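You operate a simulated robot arm through the tools that you are given. There is no shell and no other tool.

You run a simulated robot arm. Do the job below in one go: nothing can be reset, and whatever is moved stays where it is left.

## Task
Brush the brown-taped cycler's clogged filter clean with the purple brush.
Fine: switch the cycler off first, brush the filter in its drawer, put the brush back, shut the drawer and switch on again. Set down upright: purple brush. What is to be rubbed or washed off counts as gone when no trace of it is left.

It is judged by the outcome, as a careful person would: the job done as asked, and still so three seconds after it is handed in. It fails if anything else is knocked over, pushed out of place, dropped, spilled or broken.

## Robot
A 6-joint arm with a two-finger gripper, fixed in place. Base frame: the origin is on the floor under the middle of its stand, x ahead of it, y to its left, z up; the work surface is at about z = 92. Readings come in cm, degrees, newtons and seconds.
With the tool pointing down near the work surface it reaches from about 14 to 66 cm from the base axis. Its first joint turns from -66.0 to 66.0 degrees. Payload 2.45 kg.
The tool frame sits at the grasp point between the pads (the TCP): z along the fingers, y along the line on which they close. The tips reach 3 cm beyond it. The gripper opens to 10.6 cm; its body begins 7.9 cm behind the TCP.
Orientation is that of the tool frame in the base frame, as [roll, pitch, yaw] about the fixed x, y, z axes, in that order (R = Rz(yaw) Ry(pitch) Rx(roll)). With the fingers straight down and closing along the base's y, the tool's x points along the base's -x, its y along +y and its z along -z.

## Interface
- The arm moves only by the tool play_rows. Its argument "commands" is a list of rows, each a list of 7 numbers: the turn, a rotation vector about the tool's x, y, z in degrees, then the shift along the tool's x, y, z in cm, then the gripper command, from -1 (fully open) to 1 (shut), values between in proportion. In form: [[rx, ry, rz, x, y, z, fingers], ...]. A call has 1 to 20 rows; each row shifts and turns the commanded pose from where the row before left it, along the tool's axes as they then stand. Rows are played at 5 a second. More than 5 cm and 8.6 degrees between two rows, or a gripper value outside its range, and nothing of the call is played. A pose out of reach is approached as far as the arm can. The call stops where the force on the tool passes 70 N (or 10 N more than at its start, if that is more) or the arm is blocked; 0.2 s more then pass. The fingers move at their own pace (about 15.3 cm/s each) and stop on an object; they squeeze with about 43 N. The grip force told is the motor's: it shows also when the fingers shut on nothing. Time passes only in rows, and 0.2 s behind the last, so rows that do not move let the fingers close. It gives the time, the measured TCP pose, the force on the tool (base axes), the opening and the grip force at its end, in the units of the frame above (readings bear some noise), with the torque about the TCP (base axes, N m) and any sound that the robot's microphone picked up.
- Cameras (640 x 400 px; columns grow to the right, rows downward): "scene" is fixed at [8.35, 44.88, 140.82]; the picture's right is [-0.36, -0.93, 0.00], its down [-0.47, 0.18, -0.86] and it looks along [0.80, -0.31, -0.51] (base axes); focal length 287 px, centre (320, 200). "wrist" rides on the gripper at [7.6, -0.2, -10.6] in the tool frame; the picture's right is [0.02, 1.00, 0.00], its down [-0.78, 0.02, -0.62] and it looks along [-0.62, 0.01, 0.78] (tool axes); focal length 247 px, centre (320, 200). There is no depth. A picture from a camera that has moved, and an enlarged one, comes with that camera's place and axes in the base frame and with its lens.
- get_image(camera): a new picture of that camera. The clock stands still meanwhile.
- enlarge(camera, box): a new picture of the part [left, top, right, bottom] of that camera's present view, enlarged. The clock stands still meanwhile.
- hand_in(): hands the job in; it is judged then, once.

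Places have to be worked out from the pictures, the camera data and where the tool is seen. Open the gripper and draw the arm clear of the work before you hand the job in, unless the task says otherwise.

The tools are called after ">>>" by a JSON object that holds its "op" and its "data". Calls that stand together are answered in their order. play_rows: Moves the arm, as the interface text tells. Its arguments: {"type":"object","properties":{"commands":{"type":"array","items":{"type":"array","items":{"type":"number"}}}},"required":["commands"]} The other tools are called the same way: get_image (camera) takes a picture; enlarge (camera, box) takes an enlarged picture of a part of a camera's view; hand_in () hands the job in.

At the start:

```text
time_s: 0.0
position: [38.34, 20.42, 128.65]
orientation: [-180.0, -0.1, -180.0]
wrist_force: [0.3, 0.2, -0.3]
moment: [0.02, 0.01, -0.03]
gripper_width: 10.63
grasp_force: 0.0
```

scene: 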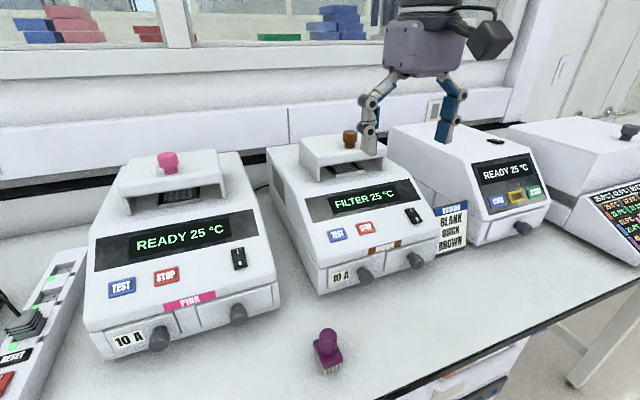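
wrist: 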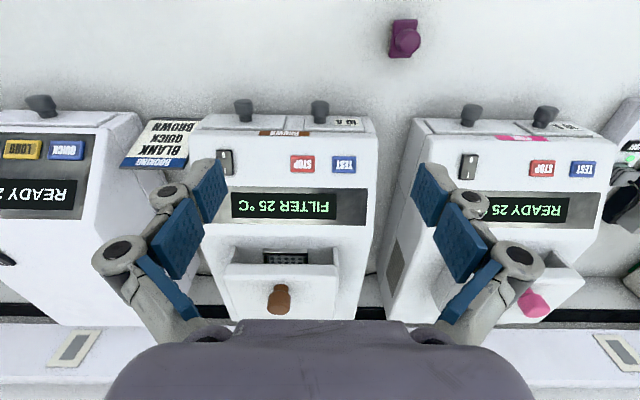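

I start by looking closer at the brown-taped cycler, its drawers, its switch and the brush.

>>> {"op": "enlarge", "data": {"camera": "scene", "box": [260, 120, 460, 300]}}

>>> {"op": "enlarge", "data": {"camera": "wrist", "box": [180, 90, 400, 240]}}

>>> {"op": "enlarge", "data": {"camera": "scene", "box": [270, 300, 390, 400]}}

>>> {"op": "enlarge", "data": {"camera": "wrist", "box": [360, 0, 460, 70]}}

```text
2.22 times, centred on (360, 210) of scene
camera zoom: at [8.35, 44.88, 140.82], right [-0.36, -0.93, 0.0], down [-0.47, 0.18, -0.86], along [0.8, -0.31, -0.51], focal length 637 px, centre (231, 178)
```

zoom: 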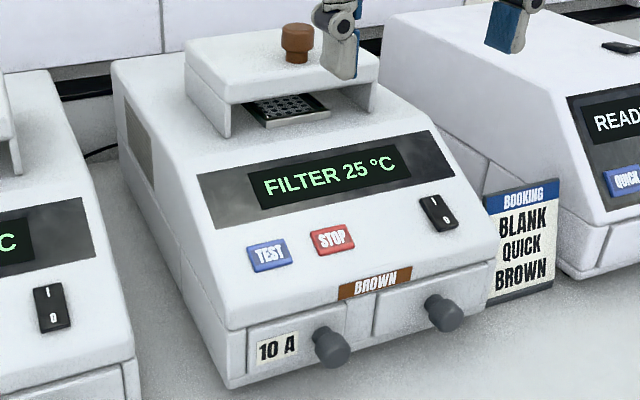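

```text
2.67 times, centred on (290, 165) of wrist
camera zoom: at [30.74, 20.29, 139.26], right [-0.02, 1.0, 0.0], down [0.78, 0.02, 0.62], along [0.62, 0.01, -0.78], focal length 659 px, centre (400, 293)
```

zoom: 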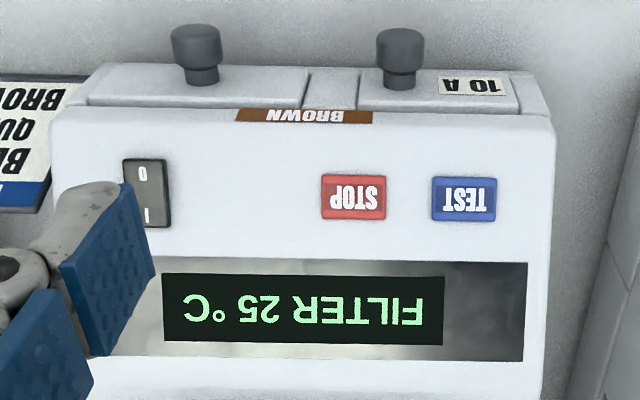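

```text
4.00 times, centred on (330, 350) of scene
camera zoom: at [8.35, 44.88, 140.82], right [-0.36, -0.93, 0.0], down [-0.47, 0.18, -0.86], along [0.8, -0.31, -0.51], focal length 1147 px, centre (280, -400)
```

zoom: 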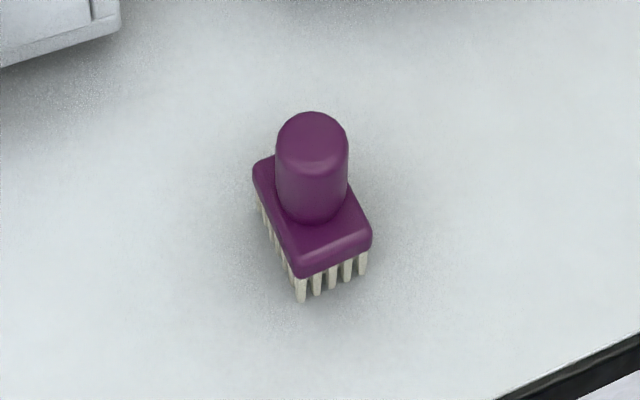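

```text
5.71 times, centred on (410, 35) of wrist
camera zoom: at [30.74, 20.29, 139.26], right [-0.02, 1.0, 0.0], down [0.78, 0.02, 0.62], along [0.62, 0.01, -0.78], focal length 1411 px, centre (-194, 1143)
```

zoom: 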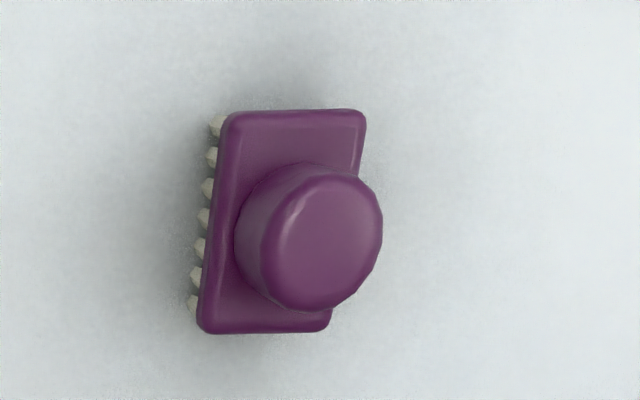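

The brown cycler reads FILTER and is switched on. Its rocker is near [51.5, 5, 104] and the unlabelled right drawer's knob near [45.6, 7.1, 95.9]. The brush top is near [35, 33, 98]. I tilt the tool to match the panel and move closer with the fingers shut, then look.

>>> {"op": "play_rows", "data": {"commands": [[0, -6.5, 0, 0, 0, 0, 1], [0, -6.5, 0, 0, 0, 0, 1], [0, -6.5, 0, 0, 0, 0, 1], [0, -6.5, 0, 0, 0, 0, 1], [0, 0, 0, 0.05, -1.92, 2.375, 1], [0, 0, 0, 0.05, -1.92, 2.375, 1], [0, 0, 0, 0.05, -1.92, 2.375, 1], [0, 0, 0, 0.05, -1.92, 2.375, 1], [0, 0, 0, 0.05, -1.92, 2.375, 1], [0, 0, 0, 0.05, -1.92, 2.375, 1], [0, 0, 0, 0, 0, 0, 1]]}}

>>> {"op": "get_image", "data": {"camera": "wrist"}}

>>> {"op": "get_image", "data": {"camera": "scene"}}

```text
time_s: 2.4
position: [44.23, 8.85, 115.65]
orientation: [-180.0, 26.1, 180.0]
wrist_force: [0.5, -0.1, -0.1]
moment: [0.0, 0.01, -0.05]
gripper_width: 0.0
grasp_force: 28.9
```

```text
taken
camera wrist: at [32.78, 8.68, 121.8], right [-0.02, 1.0, -0.01], down [0.43, 0.02, 0.9], along [0.9, 0.01, -0.43], focal length 247 px, centre (320, 200)
```

wrist: 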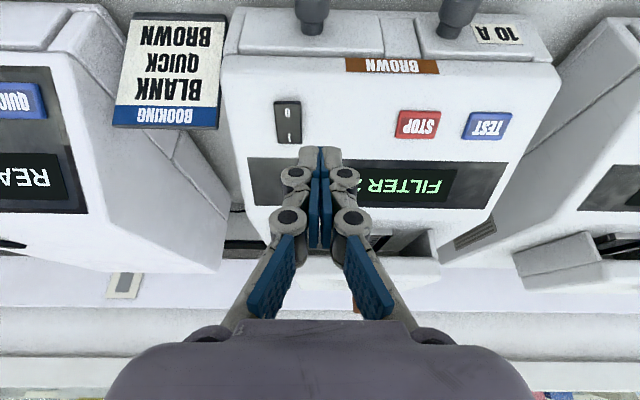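

```text
taken
```

scene: 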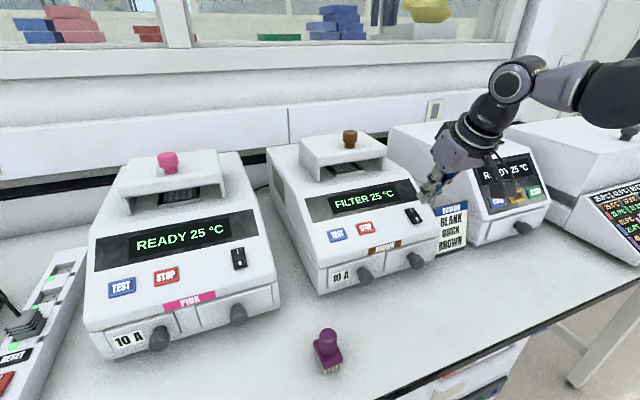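

The fingers are shut above the panel. I enlarge the switch in both views to fix its place before pressing.

>>> {"op": "enlarge", "data": {"camera": "wrist", "box": [240, 70, 360, 170]}}

>>> {"op": "enlarge", "data": {"camera": "scene", "box": [380, 180, 450, 240]}}

```text
4.00 times, centred on (300, 120) of wrist
camera zoom: at [32.78, 8.68, 121.8], right [-0.02, 1.0, -0.01], down [0.43, 0.02, 0.9], along [0.9, 0.01, -0.43], focal length 988 px, centre (400, 520)
```

zoom: 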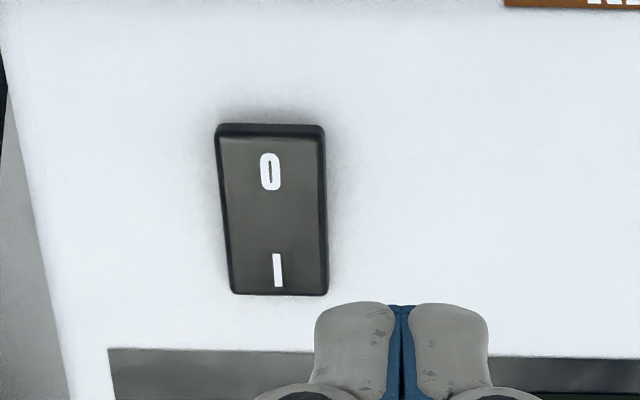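

```text
6.67 times, centred on (415, 210) of scene
camera zoom: at [8.36, 44.88, 140.82], right [-0.36, -0.93, 0.0], down [-0.47, 0.18, -0.86], along [0.8, -0.31, -0.51], focal length 1912 px, centre (-313, 133)
```

zoom: 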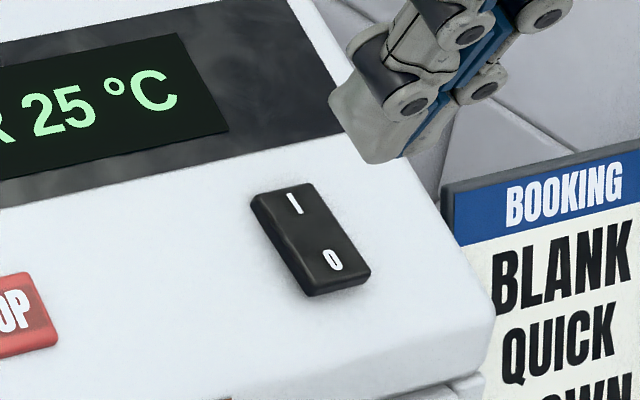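

The rocker's "0" mark comes out near [49.8, 5.8, 104.7]. I line the fingertips up over its lower end and stop about 2 cm short.

>>> {"op": "play_rows", "data": {"commands": [[0, 0, 0, 0.06, -1.05, 1.5, 1], [0, 0, 0, 0.06, -1.05, 1.5, 1], [0, 0, 0, 0.05, -1.0, 1.5, 1], [0, 0, 0, 0, 0, 1.5, 1], [0, 0, 0, 0, 0, 1.3, 1], [0, 0, 0, 0, 0, 0, 1]]}}

>>> {"op": "enlarge", "data": {"camera": "wrist", "box": [240, 70, 400, 170]}}

>>> {"op": "enlarge", "data": {"camera": "scene", "box": [380, 180, 450, 240]}}

```text
time_s: 3.8
position: [47.38, 5.84, 109.02]
orientation: [-180.0, 25.9, 180.0]
wrist_force: [-0.4, -0.1, -0.9]
moment: [-0.01, 0.03, -0.01]
gripper_width: 0.02
grasp_force: 28.5
```

```text
4.00 times, centred on (320, 120) of wrist
camera zoom: at [35.88, 5.68, 115.17], right [-0.02, 1.0, -0.01], down [0.43, 0.02, 0.9], along [0.9, 0.01, -0.43], focal length 988 px, centre (320, 520)
```

zoom: 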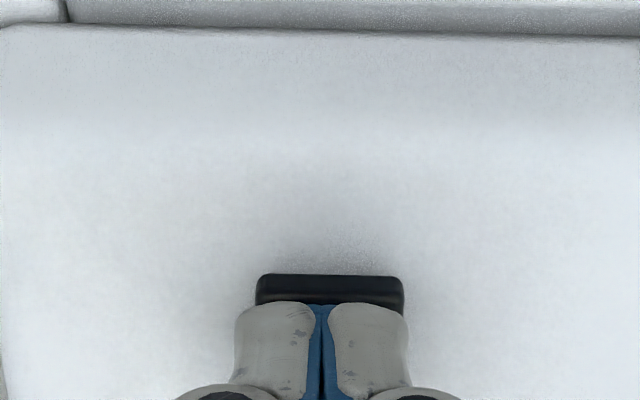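

```text
6.67 times, centred on (415, 210) of scene
camera zoom: at [8.36, 44.88, 140.82], right [-0.36, -0.93, 0.0], down [-0.47, 0.18, -0.86], along [0.8, -0.31, -0.51], focal length 1912 px, centre (-313, 133)
```

zoom: 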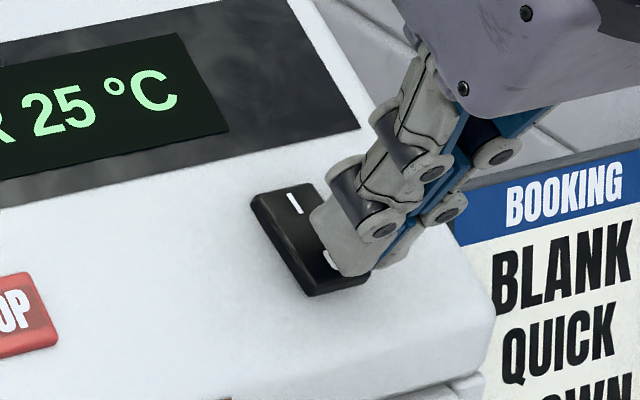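

The tips are lined up over the "0" half. I press along the tool axis in small steps, watching force and sound.

>>> {"op": "play_rows", "data": {"commands": [[0, 0, 0, 0.1, 0.1, 0.8, 1], [0, 0, 0, 0.1, 0, 0.6, 1], [0, 0, 0, 0, 0, 0.4, 1], [0, 0, 0, 0, 0, 0.3, 1], [0, 0, 0, 0, 0, 0, 1]]}}

>>> {"op": "enlarge", "data": {"camera": "scene", "box": [320, 180, 450, 260]}}

```text
time_s: 4.6
position: [47.77, 6.02, 107.93]
orientation: [-180.0, 25.9, 180.0]
wrist_force: [-19.7, -1.7, 26.4]
moment: [0.0, -0.17, -0.08]
gripper_width: 0.58
grasp_force: 28.8
stopped in row 4: the force on the tool passed its limit at 84 N (the readings are from after the stop); the commanded pose is now the measured one
```

```text
4.92 times, centred on (385, 220) of scene
camera zoom: at [8.25, 44.87, 140.83], right [-0.36, -0.93, 0.0], down [-0.47, 0.18, -0.86], along [0.8, -0.31, -0.51], focal length 1412 px, centre (0, 102)
```

zoom: 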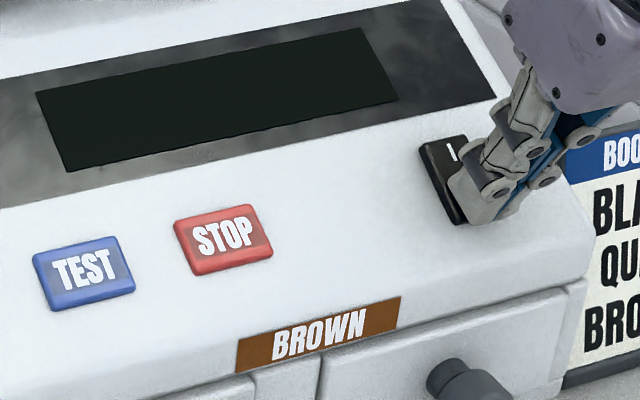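

The display went dark, so the cycler is off. I back the fingers off along the tool axis and look at the drawer front.

>>> {"op": "play_rows", "data": {"commands": [[0, 0, 0, 0, 0, -1.0, 1], [0, 0, 0, 0, 0, -2.0, 1], [0, 0, 0, 0, 0, -3.0, 1], [0, 0, 0, 2, 0, -3.0, 1], [0, 0, 0, 3, 0, -3.0, 0.2], [0, 0, 0, 3, 0.5, 0, -0.2], [0, 0, 0, 3, 0.5, 0, -0.2], [0, 0, 0, 0, 0, 0, -0.2]]}}

>>> {"op": "get_image", "data": {"camera": "wrist"}}

>>> {"op": "get_image", "data": {"camera": "scene"}}

```text
time_s: 6.4
position: [32.88, 6.92, 113.57]
orientation: [-180.0, 26.1, -180.0]
wrist_force: [0.2, -0.6, 0.2]
moment: [-0.02, -0.01, -0.01]
gripper_width: 6.35
grasp_force: 0.0
```

```text
taken
camera wrist: at [21.32, 6.83, 119.75], right [-0.02, 1.0, -0.01], down [0.43, 0.02, 0.9], along [0.9, 0.01, -0.43], focal length 247 px, centre (320, 200)
```

wrist: 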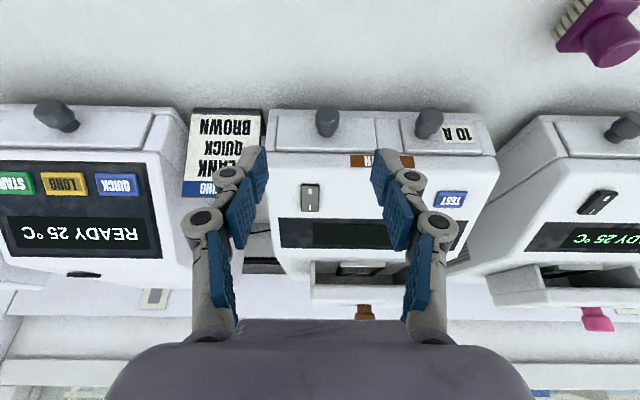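

```text
taken
```

scene: 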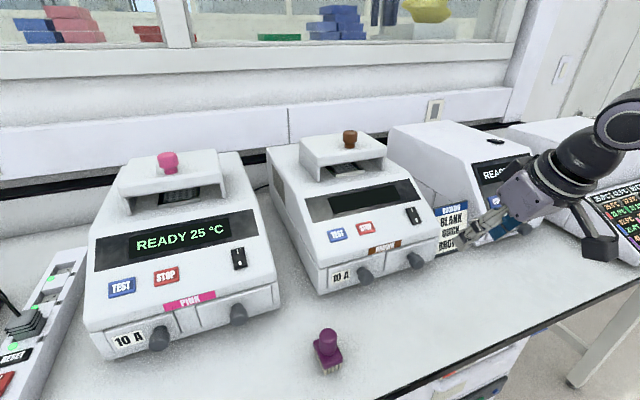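

I enlarge the drawer fronts in both views to place the right knob precisely.

>>> {"op": "enlarge", "data": {"camera": "wrist", "box": [260, 80, 480, 200]}}

>>> {"op": "enlarge", "data": {"camera": "scene", "box": [320, 230, 450, 310]}}

```text
2.91 times, centred on (370, 140) of wrist
camera zoom: at [21.32, 6.83, 119.75], right [-0.02, 1.0, -0.01], down [0.43, 0.02, 0.9], along [0.9, 0.01, -0.43], focal length 718 px, centre (174, 374)
```

zoom: 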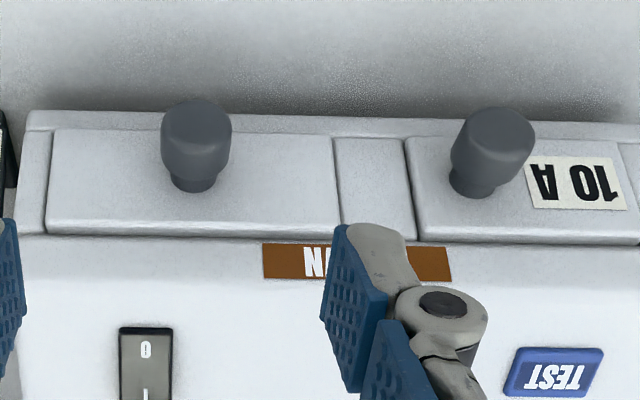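

```text
4.92 times, centred on (385, 270) of scene
camera zoom: at [8.35, 44.88, 140.82], right [-0.36, -0.93, 0.0], down [-0.47, 0.18, -0.86], along [0.8, -0.31, -0.51], focal length 1412 px, centre (0, -145)
```

zoom: 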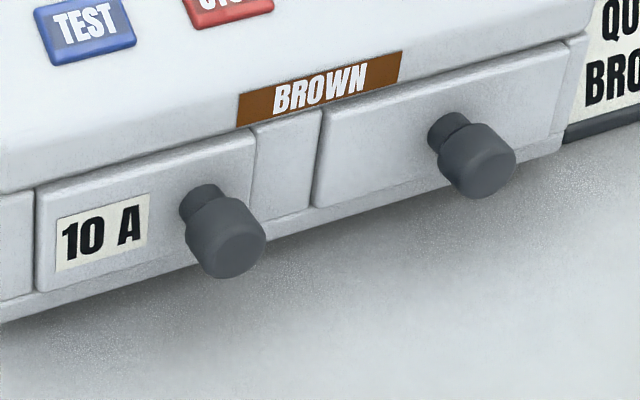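

The right drawer's knob cap spans about x 44 to 46 at y 7.8, z 97.1. I move to a spot 6 cm short of it along the tool axis with the fingers open about 6 cm, then check the alignment.

>>> {"op": "play_rows", "data": {"commands": [[0, 0, 0, -0.72, 0.18, 2.82, -0.2], [0, 0, 0, -0.72, 0.18, 2.82, -0.2], [0, 0, 0, -0.72, 0.18, 2.82, -0.2], [0, 0, 0, -0.72, 0.17, 2.82, -0.2], [0, 0, 0, -0.72, 0.17, 2.82, -0.2], [0, 0, 0, 0, 0, 0, -0.2]]}}

>>> {"op": "get_image", "data": {"camera": "wrist"}}

>>> {"op": "enlarge", "data": {"camera": "scene", "box": [360, 180, 480, 290]}}

```text
time_s: 7.8
position: [42.38, 7.91, 102.61]
orientation: [-179.9, 26.1, 180.0]
wrist_force: [0.3, -0.6, 0.0]
moment: [0.02, -0.01, 0.02]
gripper_width: 6.36
grasp_force: 0.1
```

```text
taken
camera wrist: at [30.86, 7.65, 108.79], right [-0.02, 1.0, -0.01], down [0.43, 0.02, 0.9], along [0.9, 0.01, -0.43], focal length 247 px, centre (320, 200)
```

wrist: 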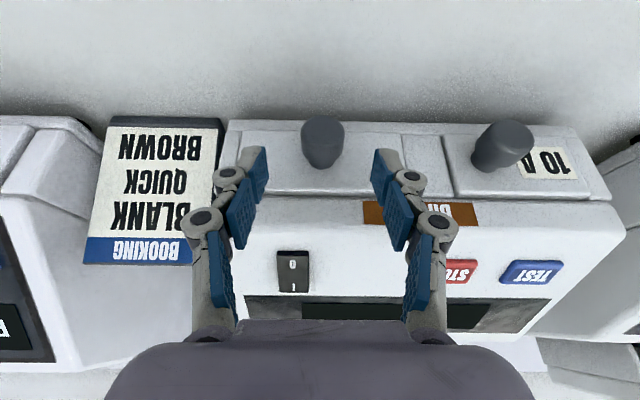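

```text
3.64 times, centred on (420, 235) of scene
camera zoom: at [8.36, 44.88, 140.82], right [-0.36, -0.93, 0.0], down [-0.47, 0.18, -0.86], along [0.8, -0.31, -0.51], focal length 1043 px, centre (-44, 73)
```

zoom: 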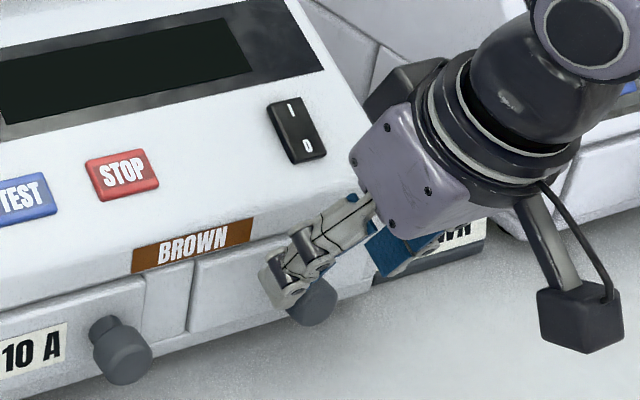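

The knob is centred between the open fingers, and this view again puts it at y 7.9, z 97. I slide in and straddle the cap, then close on it.

>>> {"op": "play_rows", "data": {"commands": [[0, 0, 0, 0.18, 0, 1.5, -0.2], [0, 0, 0, 0.18, 0, 1.5, -0.2], [0, 0, 0, 0, 0, 1.5, -0.2], [0, 0, 0, 0, 0, 1.3, -0.2], [0, 0, 0, 0, 0, 0, -0.2]]}}

>>> {"op": "enlarge", "data": {"camera": "wrist", "box": [220, 60, 420, 200]}}

>>> {"op": "enlarge", "data": {"camera": "scene", "box": [360, 180, 480, 290]}}

```text
time_s: 9.0
position: [44.43, 7.73, 97.29]
orientation: [180.0, 26.1, -180.0]
wrist_force: [0.1, 0.4, -0.6]
moment: [-0.03, -0.01, 0.02]
gripper_width: 6.38
grasp_force: 0.1
```

```text
2.86 times, centred on (320, 130) of wrist
camera zoom: at [32.86, 7.6, 103.38], right [-0.02, 1.0, -0.01], down [0.43, 0.02, 0.9], along [0.9, 0.01, -0.43], focal length 706 px, centre (320, 400)
```

zoom: 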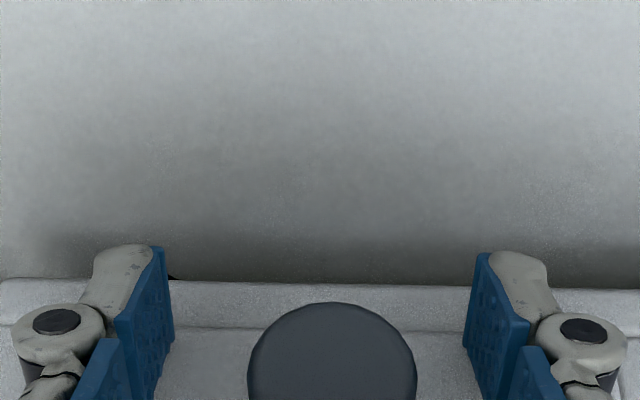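

```text
3.64 times, centred on (420, 235) of scene
camera zoom: at [8.35, 44.88, 140.82], right [-0.36, -0.93, 0.0], down [-0.47, 0.18, -0.86], along [0.8, -0.31, -0.51], focal length 1043 px, centre (-44, 73)
```

zoom: 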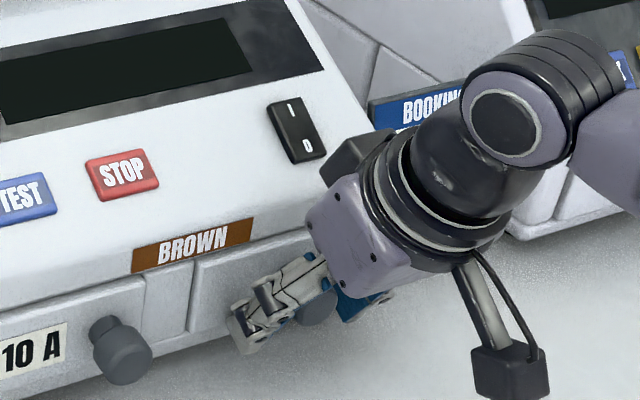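

The cap sits between the pads, about 0.2 cm to the left of centre. I close on it.

>>> {"op": "play_rows", "data": {"commands": [[0, 0, 0, 0, 0.2, 0, -0.2], [0, 0, 0, 0, 0, 0, 0.3], [0, 0, 0, 0, 0, 0, 1], [0, 0, 0, 0, 0, 0, 1], [0, 0, 0, 0, 0, 0, 1]]}}

```text
time_s: 10.2
position: [44.35, 8.01, 97.26]
orientation: [-179.9, 26.0, -180.0]
wrist_force: [-9.2, -4.7, -14.8]
moment: [0.06, -0.32, -0.04]
gripper_width: 2.77
grasp_force: 44.8
```

The fingers hold the cap at 2.8 cm. I pull straight back along -x, 1 cm a row, starting with 4 cm.

>>> {"op": "play_rows", "data": {"commands": [[0, 0, 0, 0.449, 0, -0.219, 1], [0, 0, 0, 0.899, 0, -0.438, 1], [0, 0, 0, 0.899, 0, -0.438, 1], [0, 0, 0, 0.899, 0, -0.438, 1], [0, 0, 0, 0, 0, 0, 1]]}}

>>> {"op": "get_image", "data": {"camera": "scene"}}

```text
time_s: 11.4
position: [40.78, 7.95, 97.22]
orientation: [-179.9, 26.0, 179.9]
wrist_force: [0.3, -7.9, -36.3]
moment: [0.07, -0.69, -0.07]
gripper_width: 2.8
grasp_force: 44.8
```

```text
taken
```

scene: 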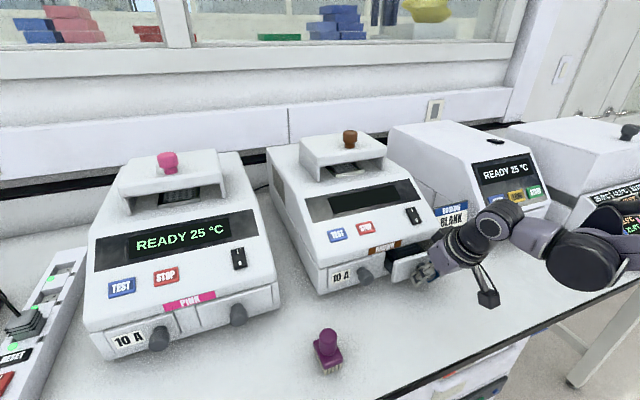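

The drawer is sliding out smoothly. The wrist shows a downward load of 36 N, so I ease the tool down slightly and re-read before pulling on.

>>> {"op": "play_rows", "data": {"commands": [[0, 0, 0, 0.066, -0.03, 0.135, 1], [0, 0, 0, 0, 0, 0, 1]]}}

>>> {"op": "enlarge", "data": {"camera": "scene", "box": [360, 200, 480, 300]}}

>>> {"op": "get_image", "data": {"camera": "wrist"}}

```text
time_s: 12.0
position: [41.01, 8.1, 97.18]
orientation: [-180.0, 26.2, -180.0]
wrist_force: [0.3, -7.8, -0.7]
moment: [0.07, -0.18, -0.06]
gripper_width: 2.8
grasp_force: 44.7
```

```text
4.00 times, centred on (420, 250) of scene
camera zoom: at [8.36, 44.86, 140.83], right [-0.36, -0.93, 0.0], down [-0.47, 0.18, -0.86], along [0.8, -0.31, -0.51], focal length 1147 px, centre (-80, 0)
```

zoom: 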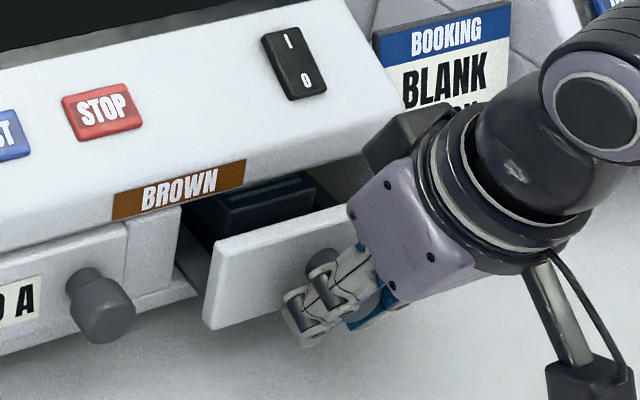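

```text
taken
camera wrist: at [29.41, 7.81, 103.28], right [-0.02, 1.0, -0.01], down [0.43, 0.02, 0.9], along [0.9, 0.01, -0.43], focal length 247 px, centre (320, 200)
```

wrist: 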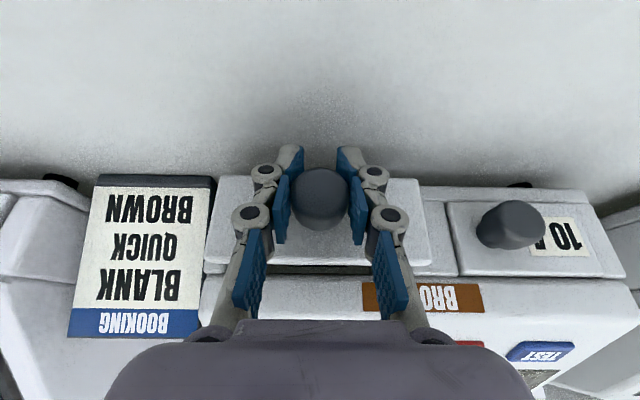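

The load dropped to nearly zero, and the drawer holds a dark filter block, so this is the right drawer. I keep pulling.

>>> {"op": "play_rows", "data": {"commands": [[0, 0, 0, 0.899, 0, -0.438, 1], [0, 0, 0, 0.899, 0, -0.438, 1], [0, 0, 0, 0.899, 0, -0.438, 1], [0, 0, 0, 0.899, 0, -0.438, 1], [0, 0, 0, 0, 0, 0, 1]]}}

>>> {"op": "enlarge", "data": {"camera": "scene", "box": [360, 200, 480, 300]}}

```text
time_s: 13.2
position: [36.82, 7.97, 97.08]
orientation: [-179.9, 26.1, 179.9]
wrist_force: [1.2, -15.4, 2.5]
moment: [0.11, -0.79, -0.24]
gripper_width: 2.83
grasp_force: 45.1
```

```text
4.00 times, centred on (420, 250) of scene
camera zoom: at [8.35, 44.84, 140.84], right [-0.36, -0.93, 0.0], down [-0.47, 0.18, -0.86], along [0.8, -0.31, -0.51], focal length 1147 px, centre (-80, 0)
```

zoom: 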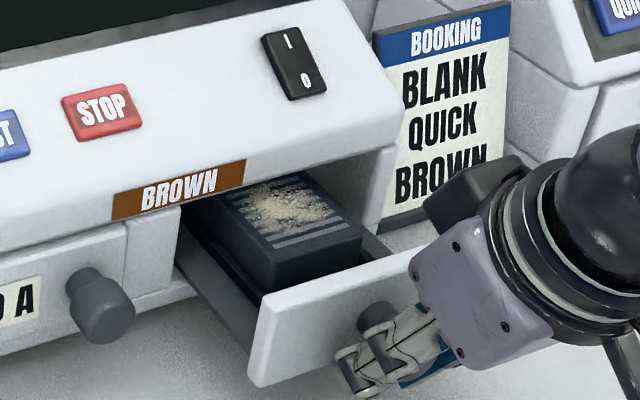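

The dirty filter block is showing; part of it is still under the housing. I ease the sideways load and pull further in smaller steps.

>>> {"op": "play_rows", "data": {"commands": [[0, 0, 0, 0.45, -0.08, -0.22, 1], [0, 0, 0, 0.899, -0.02, -0.438, 1], [0, 0, 0, 0.899, 0, -0.438, 1], [0, 0, 0, 0.45, 0, -0.22, 1], [0, 0, 0, 0, 0, 0, 1]]}}

>>> {"op": "enlarge", "data": {"camera": "scene", "box": [360, 200, 480, 300]}}

```text
time_s: 14.4
position: [33.99, 8.02, 97.17]
orientation: [180.0, 26.1, -179.9]
wrist_force: [-0.9, -1.0, 2.6]
moment: [-0.01, -0.16, -0.04]
gripper_width: 2.82
grasp_force: 45.4
```

```text
4.00 times, centred on (420, 250) of scene
camera zoom: at [8.35, 44.88, 140.82], right [-0.36, -0.93, 0.0], down [-0.47, 0.18, -0.86], along [0.8, -0.31, -0.51], focal length 1147 px, centre (-80, 0)
```

zoom: 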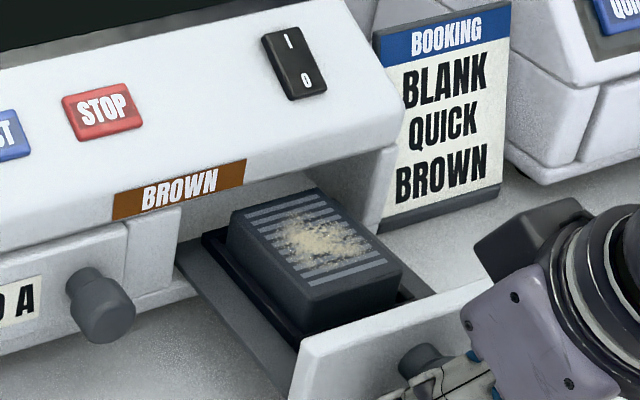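

The whole filter block is visible, but its rear edge is close to the housing. I pull a little more for brushing room, watching for an end stop.

>>> {"op": "play_rows", "data": {"commands": [[0, 0, 0, 0.45, 0, -0.22, 1], [0, 0, 0, 0.45, 0, -0.22, 1], [0, 0, 0, 0.45, 0, -0.22, 1], [0, 0, 0, 0, 0, 0, 1]]}}

>>> {"op": "enlarge", "data": {"camera": "scene", "box": [360, 200, 480, 300]}}

```text
time_s: 15.4
position: [32.68, 8.14, 97.28]
orientation: [179.9, 26.3, 180.0]
wrist_force: [34.8, 9.4, -20.7]
moment: [-0.1, 0.61, 0.03]
gripper_width: 2.79
grasp_force: 45.2
```

```text
4.00 times, centred on (420, 250) of scene
camera zoom: at [8.48, 44.91, 140.8], right [-0.36, -0.93, 0.0], down [-0.47, 0.18, -0.86], along [0.8, -0.31, -0.51], focal length 1147 px, centre (-80, 0)
```

zoom: 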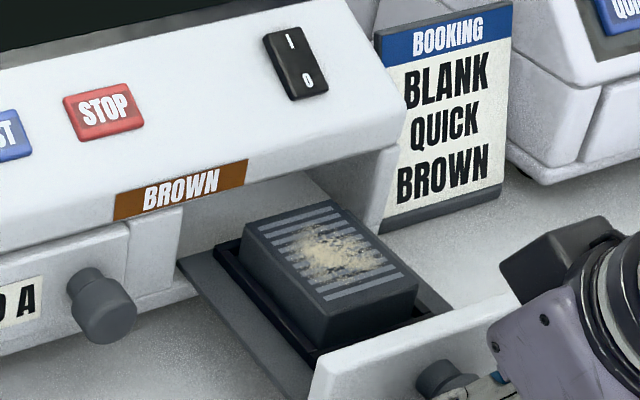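

The force jump of 35 N shows the drawer is at its stop, about 12 cm out. I ease back slightly, release the knob and withdraw along the tool axis.

>>> {"op": "play_rows", "data": {"commands": [[0, 0, 0, -0.2, 0, 0.1, 1], [0, 0, 0, -0.1, 0, 0.05, 1], [0, 0, 0, 0, 0, 0, 0.3], [0, 0, 0, 0, 0, 0, -0.2], [0, 0, 0, 0, 0, 0, -0.2], [0, 0, 0, 0, 0, -1.0, -0.2], [0, 0, 0, 0, 0, -2.0, -0.2], [0, 0, 0, 0, 0, -3.0, -0.2], [0, 0, 0, 0, 0, -3.0, -0.2], [0, 0, 0, 0, 0, 0, -0.2]]}}

>>> {"op": "get_image", "data": {"camera": "scene"}}

>>> {"op": "get_image", "data": {"camera": "wrist"}}

```text
time_s: 17.6
position: [28.72, 8.06, 105.05]
orientation: [-179.9, 26.2, 180.0]
wrist_force: [-0.4, 0.9, 0.8]
moment: [-0.02, -0.01, -0.02]
gripper_width: 6.36
grasp_force: 0.1
```

```text
taken
```

scene: 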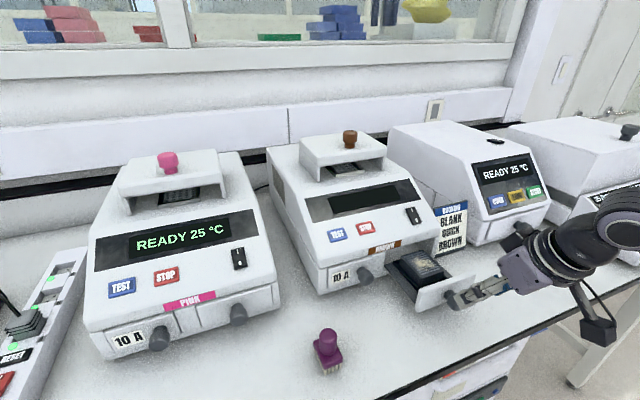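

```text
taken
camera wrist: at [17.26, 7.82, 111.18], right [-0.02, 1.0, -0.01], down [0.43, 0.02, 0.9], along [0.9, 0.01, -0.43], focal length 247 px, centre (320, 200)
```

wrist: 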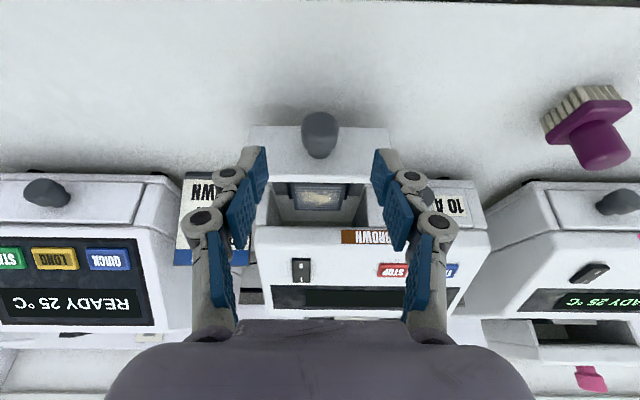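

The drawer stays open with the knob free. I rise, bring the tool upright, and look down at the filter.

>>> {"op": "play_rows", "data": {"commands": [[0, 0, 0, -1.64, 0, -3.375, -0.2], [0, 0, 0, -1.64, 0, -3.375, -0.2], [0, 0, 0, -1.64, 0, -3.375, -0.2], [0, 0, 0, -1.64, 0, -3.375, -0.2], [0, 6.5, 0, 0, 0, 0, -0.2], [0, 6.5, 0, 0, 0, 0, -0.2], [0, 6.5, 0, 0, 0, 0, -0.2], [0, 6.6, 0, 0, 0, 0, -0.2], [0, 0, 0, 0, 0, 0, -0.2]]}}

>>> {"op": "get_image", "data": {"camera": "wrist"}}

>>> {"op": "enlarge", "data": {"camera": "wrist", "box": [260, 60, 420, 190]}}

>>> {"op": "enlarge", "data": {"camera": "scene", "box": [360, 230, 480, 320]}}

```text
time_s: 19.6
position: [28.67, 7.83, 120.32]
orientation: [180.0, -0.1, -179.9]
wrist_force: [0.7, 0.1, -0.2]
moment: [-0.01, -0.04, 0.01]
gripper_width: 6.35
grasp_force: 0.1
```

```text
taken
camera wrist: at [21.1, 7.73, 130.81], right [-0.02, 1.0, 0.0], down [0.78, 0.02, 0.62], along [0.62, 0.01, -0.78], focal length 247 px, centre (320, 200)
```

wrist: 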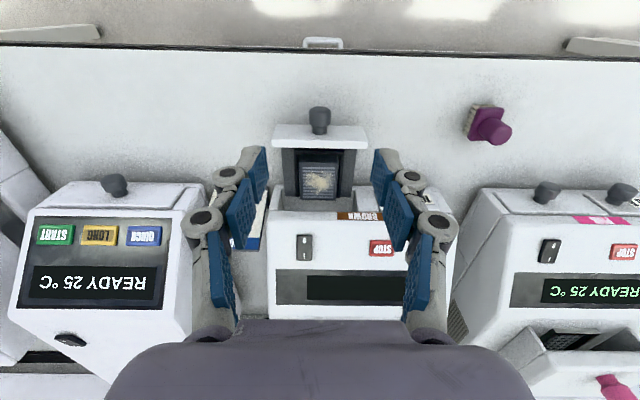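

```text
3.08 times, centred on (340, 125) of wrist
camera zoom: at [21.1, 7.73, 130.81], right [-0.02, 1.0, 0.0], down [0.78, 0.02, 0.62], along [0.62, 0.01, -0.78], focal length 760 px, centre (258, 431)
```

zoom: 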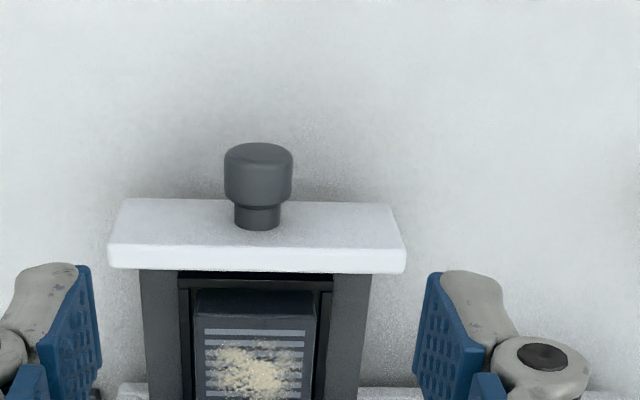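

```text
4.44 times, centred on (420, 275) of scene
camera zoom: at [8.36, 44.88, 140.82], right [-0.36, -0.93, 0.0], down [-0.47, 0.18, -0.86], along [0.8, -0.31, -0.51], focal length 1274 px, centre (-124, -133)
```

zoom: 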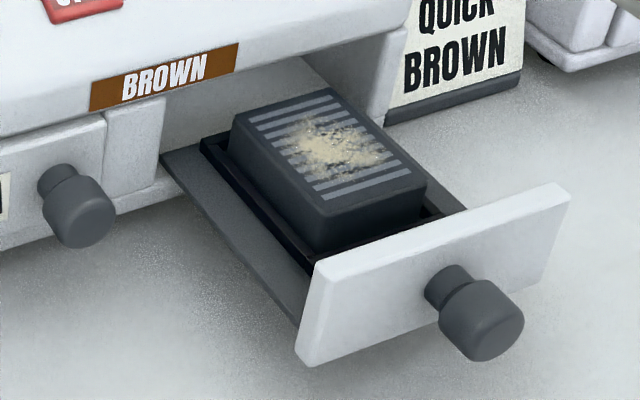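

The filter block's top spans about x 40 to 47 and y 5 to 11 at z 97.4. The drawer front's top edge is at about z 99.7. Now I go above the brush for a straight look down.

>>> {"op": "play_rows", "data": {"commands": [[0, 0, 0, -0.9, 3.6, 0.33, -0.2], [0, 0, 0, -0.9, 3.6, 0.33, -0.2], [0, 0, 0, -0.9, 3.6, 0.33, -0.2], [0, 0, 0, -0.9, 3.6, 0.33, -0.2], [0, 0, 0, -0.9, 3.6, 0.33, -0.2], [0, 0, 0, -0.9, 3.6, 0.33, -0.2], [0, 0, 0, -0.9, 3.6, 0.33, -0.2], [0, 0, 0, 0, 0, 0, -0.2]]}}

>>> {"op": "get_image", "data": {"camera": "wrist"}}

>>> {"op": "enlarge", "data": {"camera": "wrist", "box": [260, 40, 380, 130]}}

>>> {"op": "enlarge", "data": {"camera": "scene", "box": [270, 300, 390, 400]}}

```text
time_s: 21.4
position: [35.05, 33.22, 117.76]
orientation: [179.9, 0.0, -180.0]
wrist_force: [0.3, -0.3, 0.0]
moment: [-0.02, 0.0, 0.01]
gripper_width: 6.37
grasp_force: 0.0
```

```text
taken
camera wrist: at [27.36, 33.09, 128.32], right [-0.02, 1.0, 0.0], down [0.78, 0.02, 0.62], along [0.62, 0.01, -0.78], focal length 247 px, centre (320, 200)
```

wrist: 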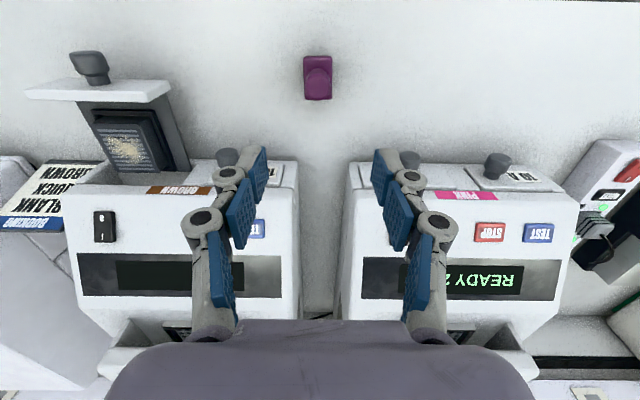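

```text
4.44 times, centred on (320, 85) of wrist
camera zoom: at [27.36, 33.09, 128.32], right [-0.02, 1.0, 0.0], down [0.78, 0.02, 0.62], along [0.62, 0.01, -0.78], focal length 1098 px, centre (320, 711)
```

zoom: 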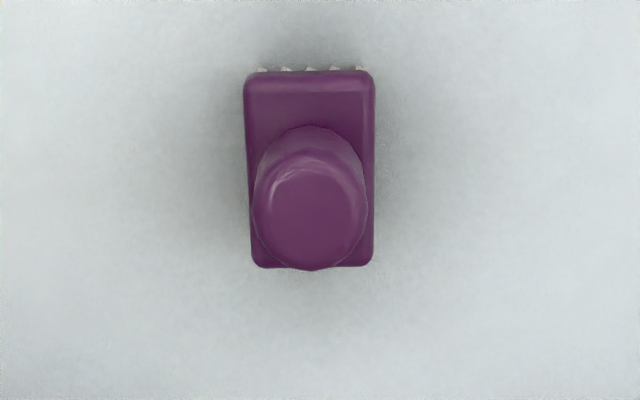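

```text
4.00 times, centred on (330, 350) of scene
camera zoom: at [8.35, 44.89, 140.82], right [-0.36, -0.93, 0.0], down [-0.47, 0.18, -0.86], along [0.8, -0.31, -0.51], focal length 1147 px, centre (280, -400)
```

zoom: 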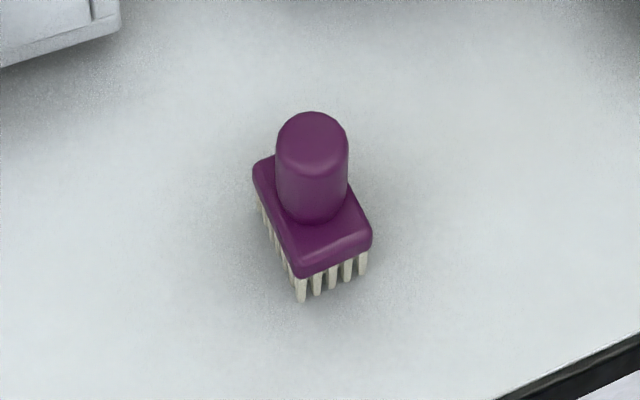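

The brush stands square to the bench, with its long side along x and its handle axis near (35.4, 32.9), top at z 97.4. I descend to just above it with the fingers open and check.

>>> {"op": "play_rows", "data": {"commands": [[0, 0, 0, -0.17, -0.18, 3.3, -0.2], [0, 0, 0, -0.18, -0.19, 3.3, -0.2], [0, 0, 0, 0, 0, 3.3, -0.2], [0, 0, 0, 0, 0, 3.3, -0.2], [0, 0, 0, 0, 0, 3.0, -0.2], [0, 0, 0, 0, 0, 0, -0.2]]}}

>>> {"op": "get_image", "data": {"camera": "wrist"}}

>>> {"op": "enlarge", "data": {"camera": "scene", "box": [270, 300, 390, 400]}}

```text
time_s: 22.8
position: [35.28, 32.77, 101.77]
orientation: [180.0, 0.1, 180.0]
wrist_force: [-0.4, -0.2, -0.8]
moment: [0.0, 0.01, 0.0]
gripper_width: 6.39
grasp_force: 0.2
```

```text
taken
camera wrist: at [27.7, 32.52, 112.31], right [-0.02, 1.0, 0.0], down [0.78, 0.02, 0.62], along [0.62, 0.01, -0.78], focal length 247 px, centre (320, 200)
```

wrist: 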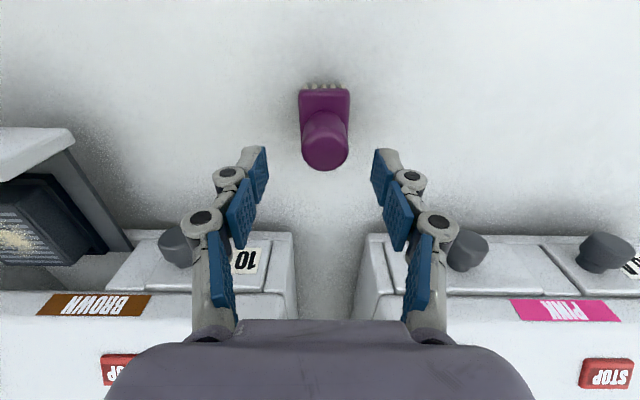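

```text
4.00 times, centred on (330, 350) of scene
camera zoom: at [8.35, 44.88, 140.82], right [-0.36, -0.93, 0.0], down [-0.47, 0.18, -0.86], along [0.8, -0.31, -0.51], focal length 1147 px, centre (280, -400)
```

zoom: 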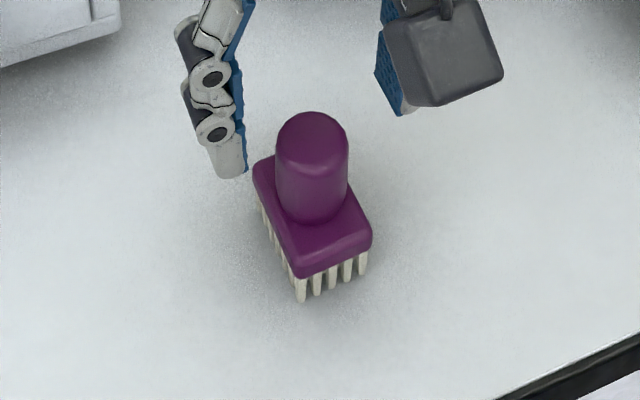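

The handle is about 0.2 cm to the left of the finger centre. I correct that and descend so the tips come down beside the handle, just above the brush body.

>>> {"op": "play_rows", "data": {"commands": [[0, 0, 0, -0.14, 0.2, 1.5, -0.2], [0, 0, 0, 0, 0, 1.2, -0.2], [0, 0, 0, 0, 0, 1.0, -0.2], [0, 0, 0, 0, 0, 0, -0.2]]}}

>>> {"op": "get_image", "data": {"camera": "wrist"}}

>>> {"op": "enlarge", "data": {"camera": "scene", "box": [270, 300, 390, 400]}}

```text
time_s: 23.8
position: [35.5, 33.02, 98.17]
orientation: [180.0, 0.0, 180.0]
wrist_force: [-1.0, -0.6, 0.1]
moment: [0.0, -0.04, 0.03]
gripper_width: 6.36
grasp_force: 0.0
```

```text
taken
camera wrist: at [27.82, 32.84, 108.57], right [-0.02, 1.0, 0.0], down [0.78, 0.02, 0.62], along [0.62, 0.01, -0.78], focal length 247 px, centre (320, 200)
```

wrist: 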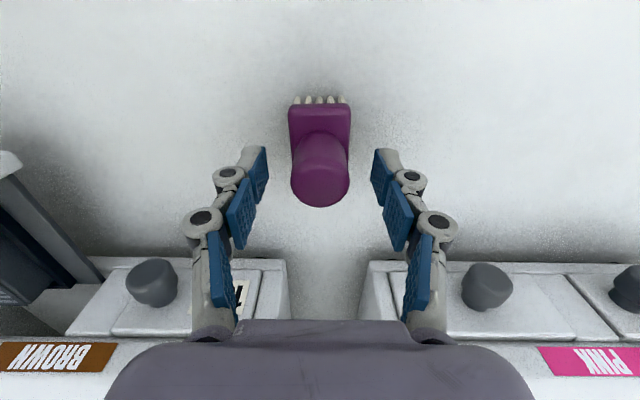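

```text
4.00 times, centred on (330, 350) of scene
camera zoom: at [8.35, 44.88, 140.82], right [-0.36, -0.93, 0.0], down [-0.47, 0.18, -0.86], along [0.8, -0.31, -0.51], focal length 1147 px, centre (280, -400)
```

zoom: 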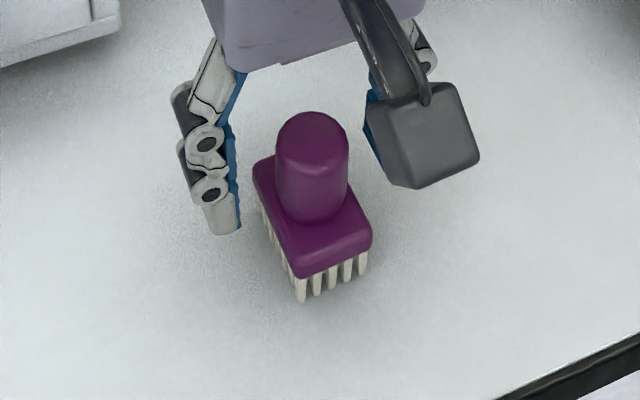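

The handle sits centred between the pads. I close on it.

>>> {"op": "play_rows", "data": {"commands": [[0, 0, 0, 0, 0, 0.2, -0.2], [0, 0, 0, 0, 0, 0, 0.2], [0, 0, 0, 0, 0, 0, 0.6], [0, 0, 0, 0, 0, 0, 1], [0, 0, 0, 0, 0, 0, 1], [0, 0, 0, 0, 0, 0, 1]]}}

>>> {"op": "get_image", "data": {"camera": "wrist"}}

>>> {"op": "enlarge", "data": {"camera": "scene", "box": [270, 300, 390, 400]}}

```text
time_s: 25.2
position: [35.51, 32.95, 97.82]
orientation: [179.9, 0.0, 180.0]
wrist_force: [0.5, 1.6, 2.9]
moment: [0.12, 0.02, 0.0]
gripper_width: 3.51
grasp_force: 42.8
```

```text
taken
camera wrist: at [27.87, 32.81, 108.39], right [-0.02, 1.0, 0.0], down [0.78, 0.02, 0.62], along [0.62, 0.01, -0.78], focal length 247 px, centre (320, 200)
```

wrist: 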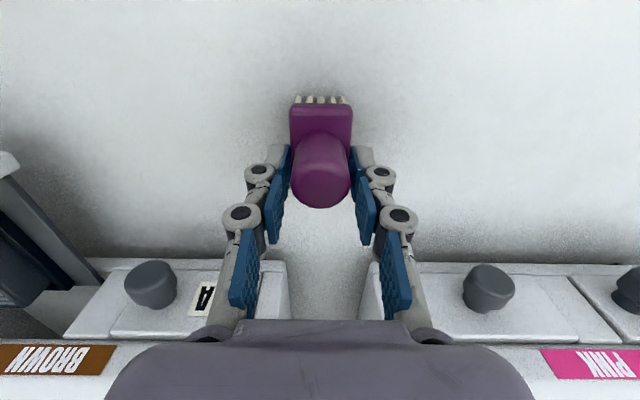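

```text
4.00 times, centred on (330, 350) of scene
camera zoom: at [8.35, 44.88, 140.82], right [-0.36, -0.93, 0.0], down [-0.47, 0.18, -0.86], along [0.8, -0.31, -0.51], focal length 1147 px, centre (280, -400)
```

zoom: 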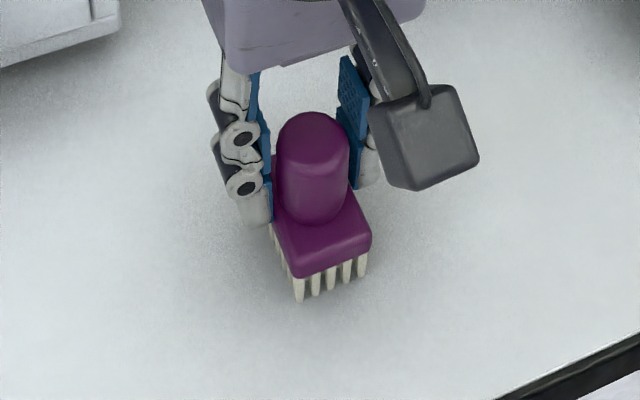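

The grip reads 43 N at 3.5 cm. I lift 3 cm and check that the brush hangs straight.

>>> {"op": "play_rows", "data": {"commands": [[0, 0, 0, 0, 0, -0.5, 1], [0, 0, 0, 0, 0, -1.0, 1], [0, 0, 0, 0, 0, -1.5, 1], [0, 0, 0, 0, 0, 0, 1]]}}

>>> {"op": "get_image", "data": {"camera": "wrist"}}

>>> {"op": "enlarge", "data": {"camera": "scene", "box": [270, 280, 390, 380]}}

```text
time_s: 26.2
position: [35.44, 33.0, 100.84]
orientation: [-180.0, 0.1, -180.0]
wrist_force: [0.3, -0.4, -0.5]
moment: [-0.01, 0.0, 0.01]
gripper_width: 3.49
grasp_force: 43.4
```

```text
taken
camera wrist: at [27.81, 32.8, 111.45], right [-0.02, 1.0, 0.0], down [0.78, 0.02, 0.62], along [0.62, 0.01, -0.78], focal length 247 px, centre (320, 200)
```

wrist: 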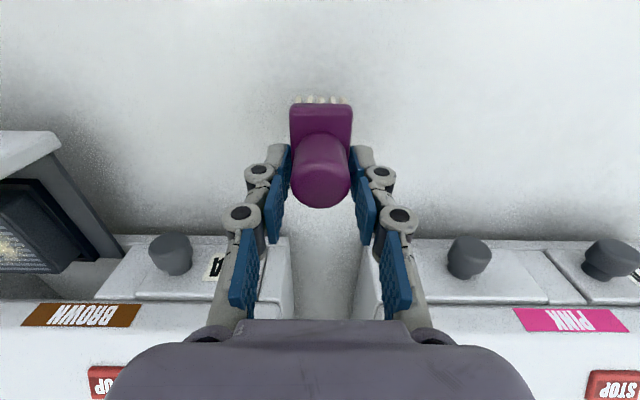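

```text
4.00 times, centred on (330, 330) of scene
camera zoom: at [8.36, 44.88, 140.82], right [-0.36, -0.93, 0.0], down [-0.47, 0.18, -0.86], along [0.8, -0.31, -0.51], focal length 1147 px, centre (280, -320)
```

zoom: 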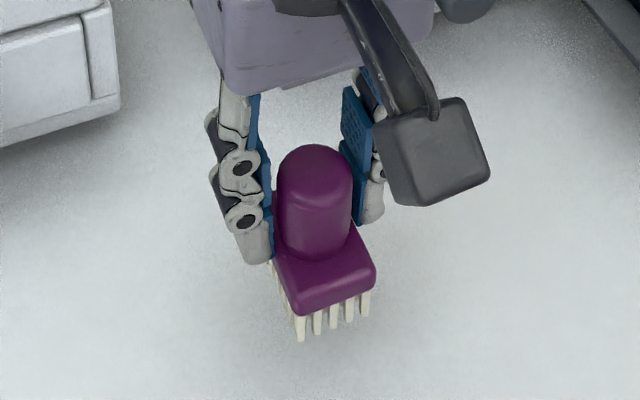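

The brush is lifted and upright; its bristle tips are about 5.85 cm below the TCP. I carry it high over to the open drawer, centred above the filter.

>>> {"op": "play_rows", "data": {"commands": [[0, 0, 0, 0, 0, -3.4, 1], [0, 0, 0, 0, 0, -3.4, 1], [0, 0, 0, 0, 0, -3.4, 1], [0, 0, 0, -1.16, -3.59, 0, 1], [0, 0, 0, -1.16, -3.59, 0, 1], [0, 0, 0, -1.16, -3.59, 0, 1], [0, 0, 0, -1.16, -3.59, 0, 1], [0, 0, 0, -1.16, -3.59, 0, 1], [0, 0, 0, -1.16, -3.59, 0, 1], [0, 0, 0, -1.16, -3.59, 0, 1], [0, 0, 0, 0, 0, 0, 1]]}}

>>> {"op": "get_image", "data": {"camera": "wrist"}}

>>> {"op": "enlarge", "data": {"camera": "scene", "box": [340, 190, 480, 310]}}

```text
time_s: 28.6
position: [43.63, 7.94, 111.23]
orientation: [-180.0, 0.1, -179.9]
wrist_force: [-0.4, -0.2, 0.2]
moment: [0.02, 0.02, -0.04]
gripper_width: 3.48
grasp_force: 43.6
```

```text
taken
camera wrist: at [35.9, 7.74, 121.73], right [-0.02, 1.0, 0.0], down [0.78, 0.02, 0.62], along [0.62, 0.01, -0.78], focal length 247 px, centre (320, 200)
```

wrist: 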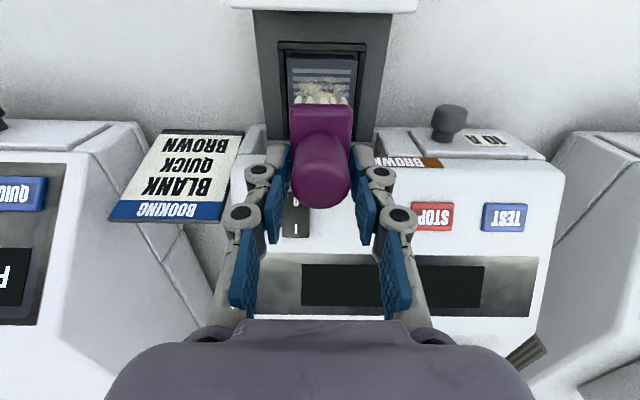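

```text
3.33 times, centred on (410, 250) of scene
camera zoom: at [8.36, 44.88, 140.82], right [-0.36, -0.93, 0.0], down [-0.47, 0.18, -0.86], along [0.8, -0.31, -0.51], focal length 956 px, centre (20, 33)
```

zoom: 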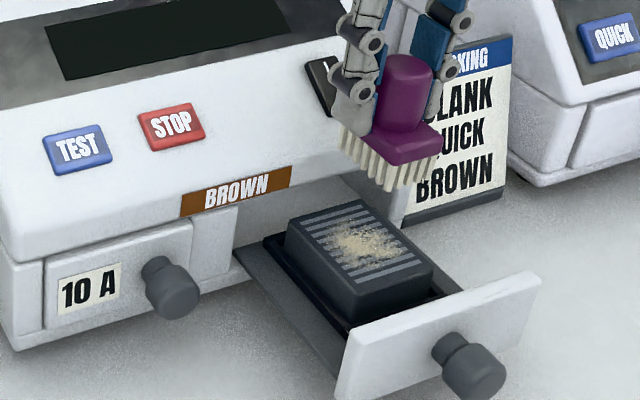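

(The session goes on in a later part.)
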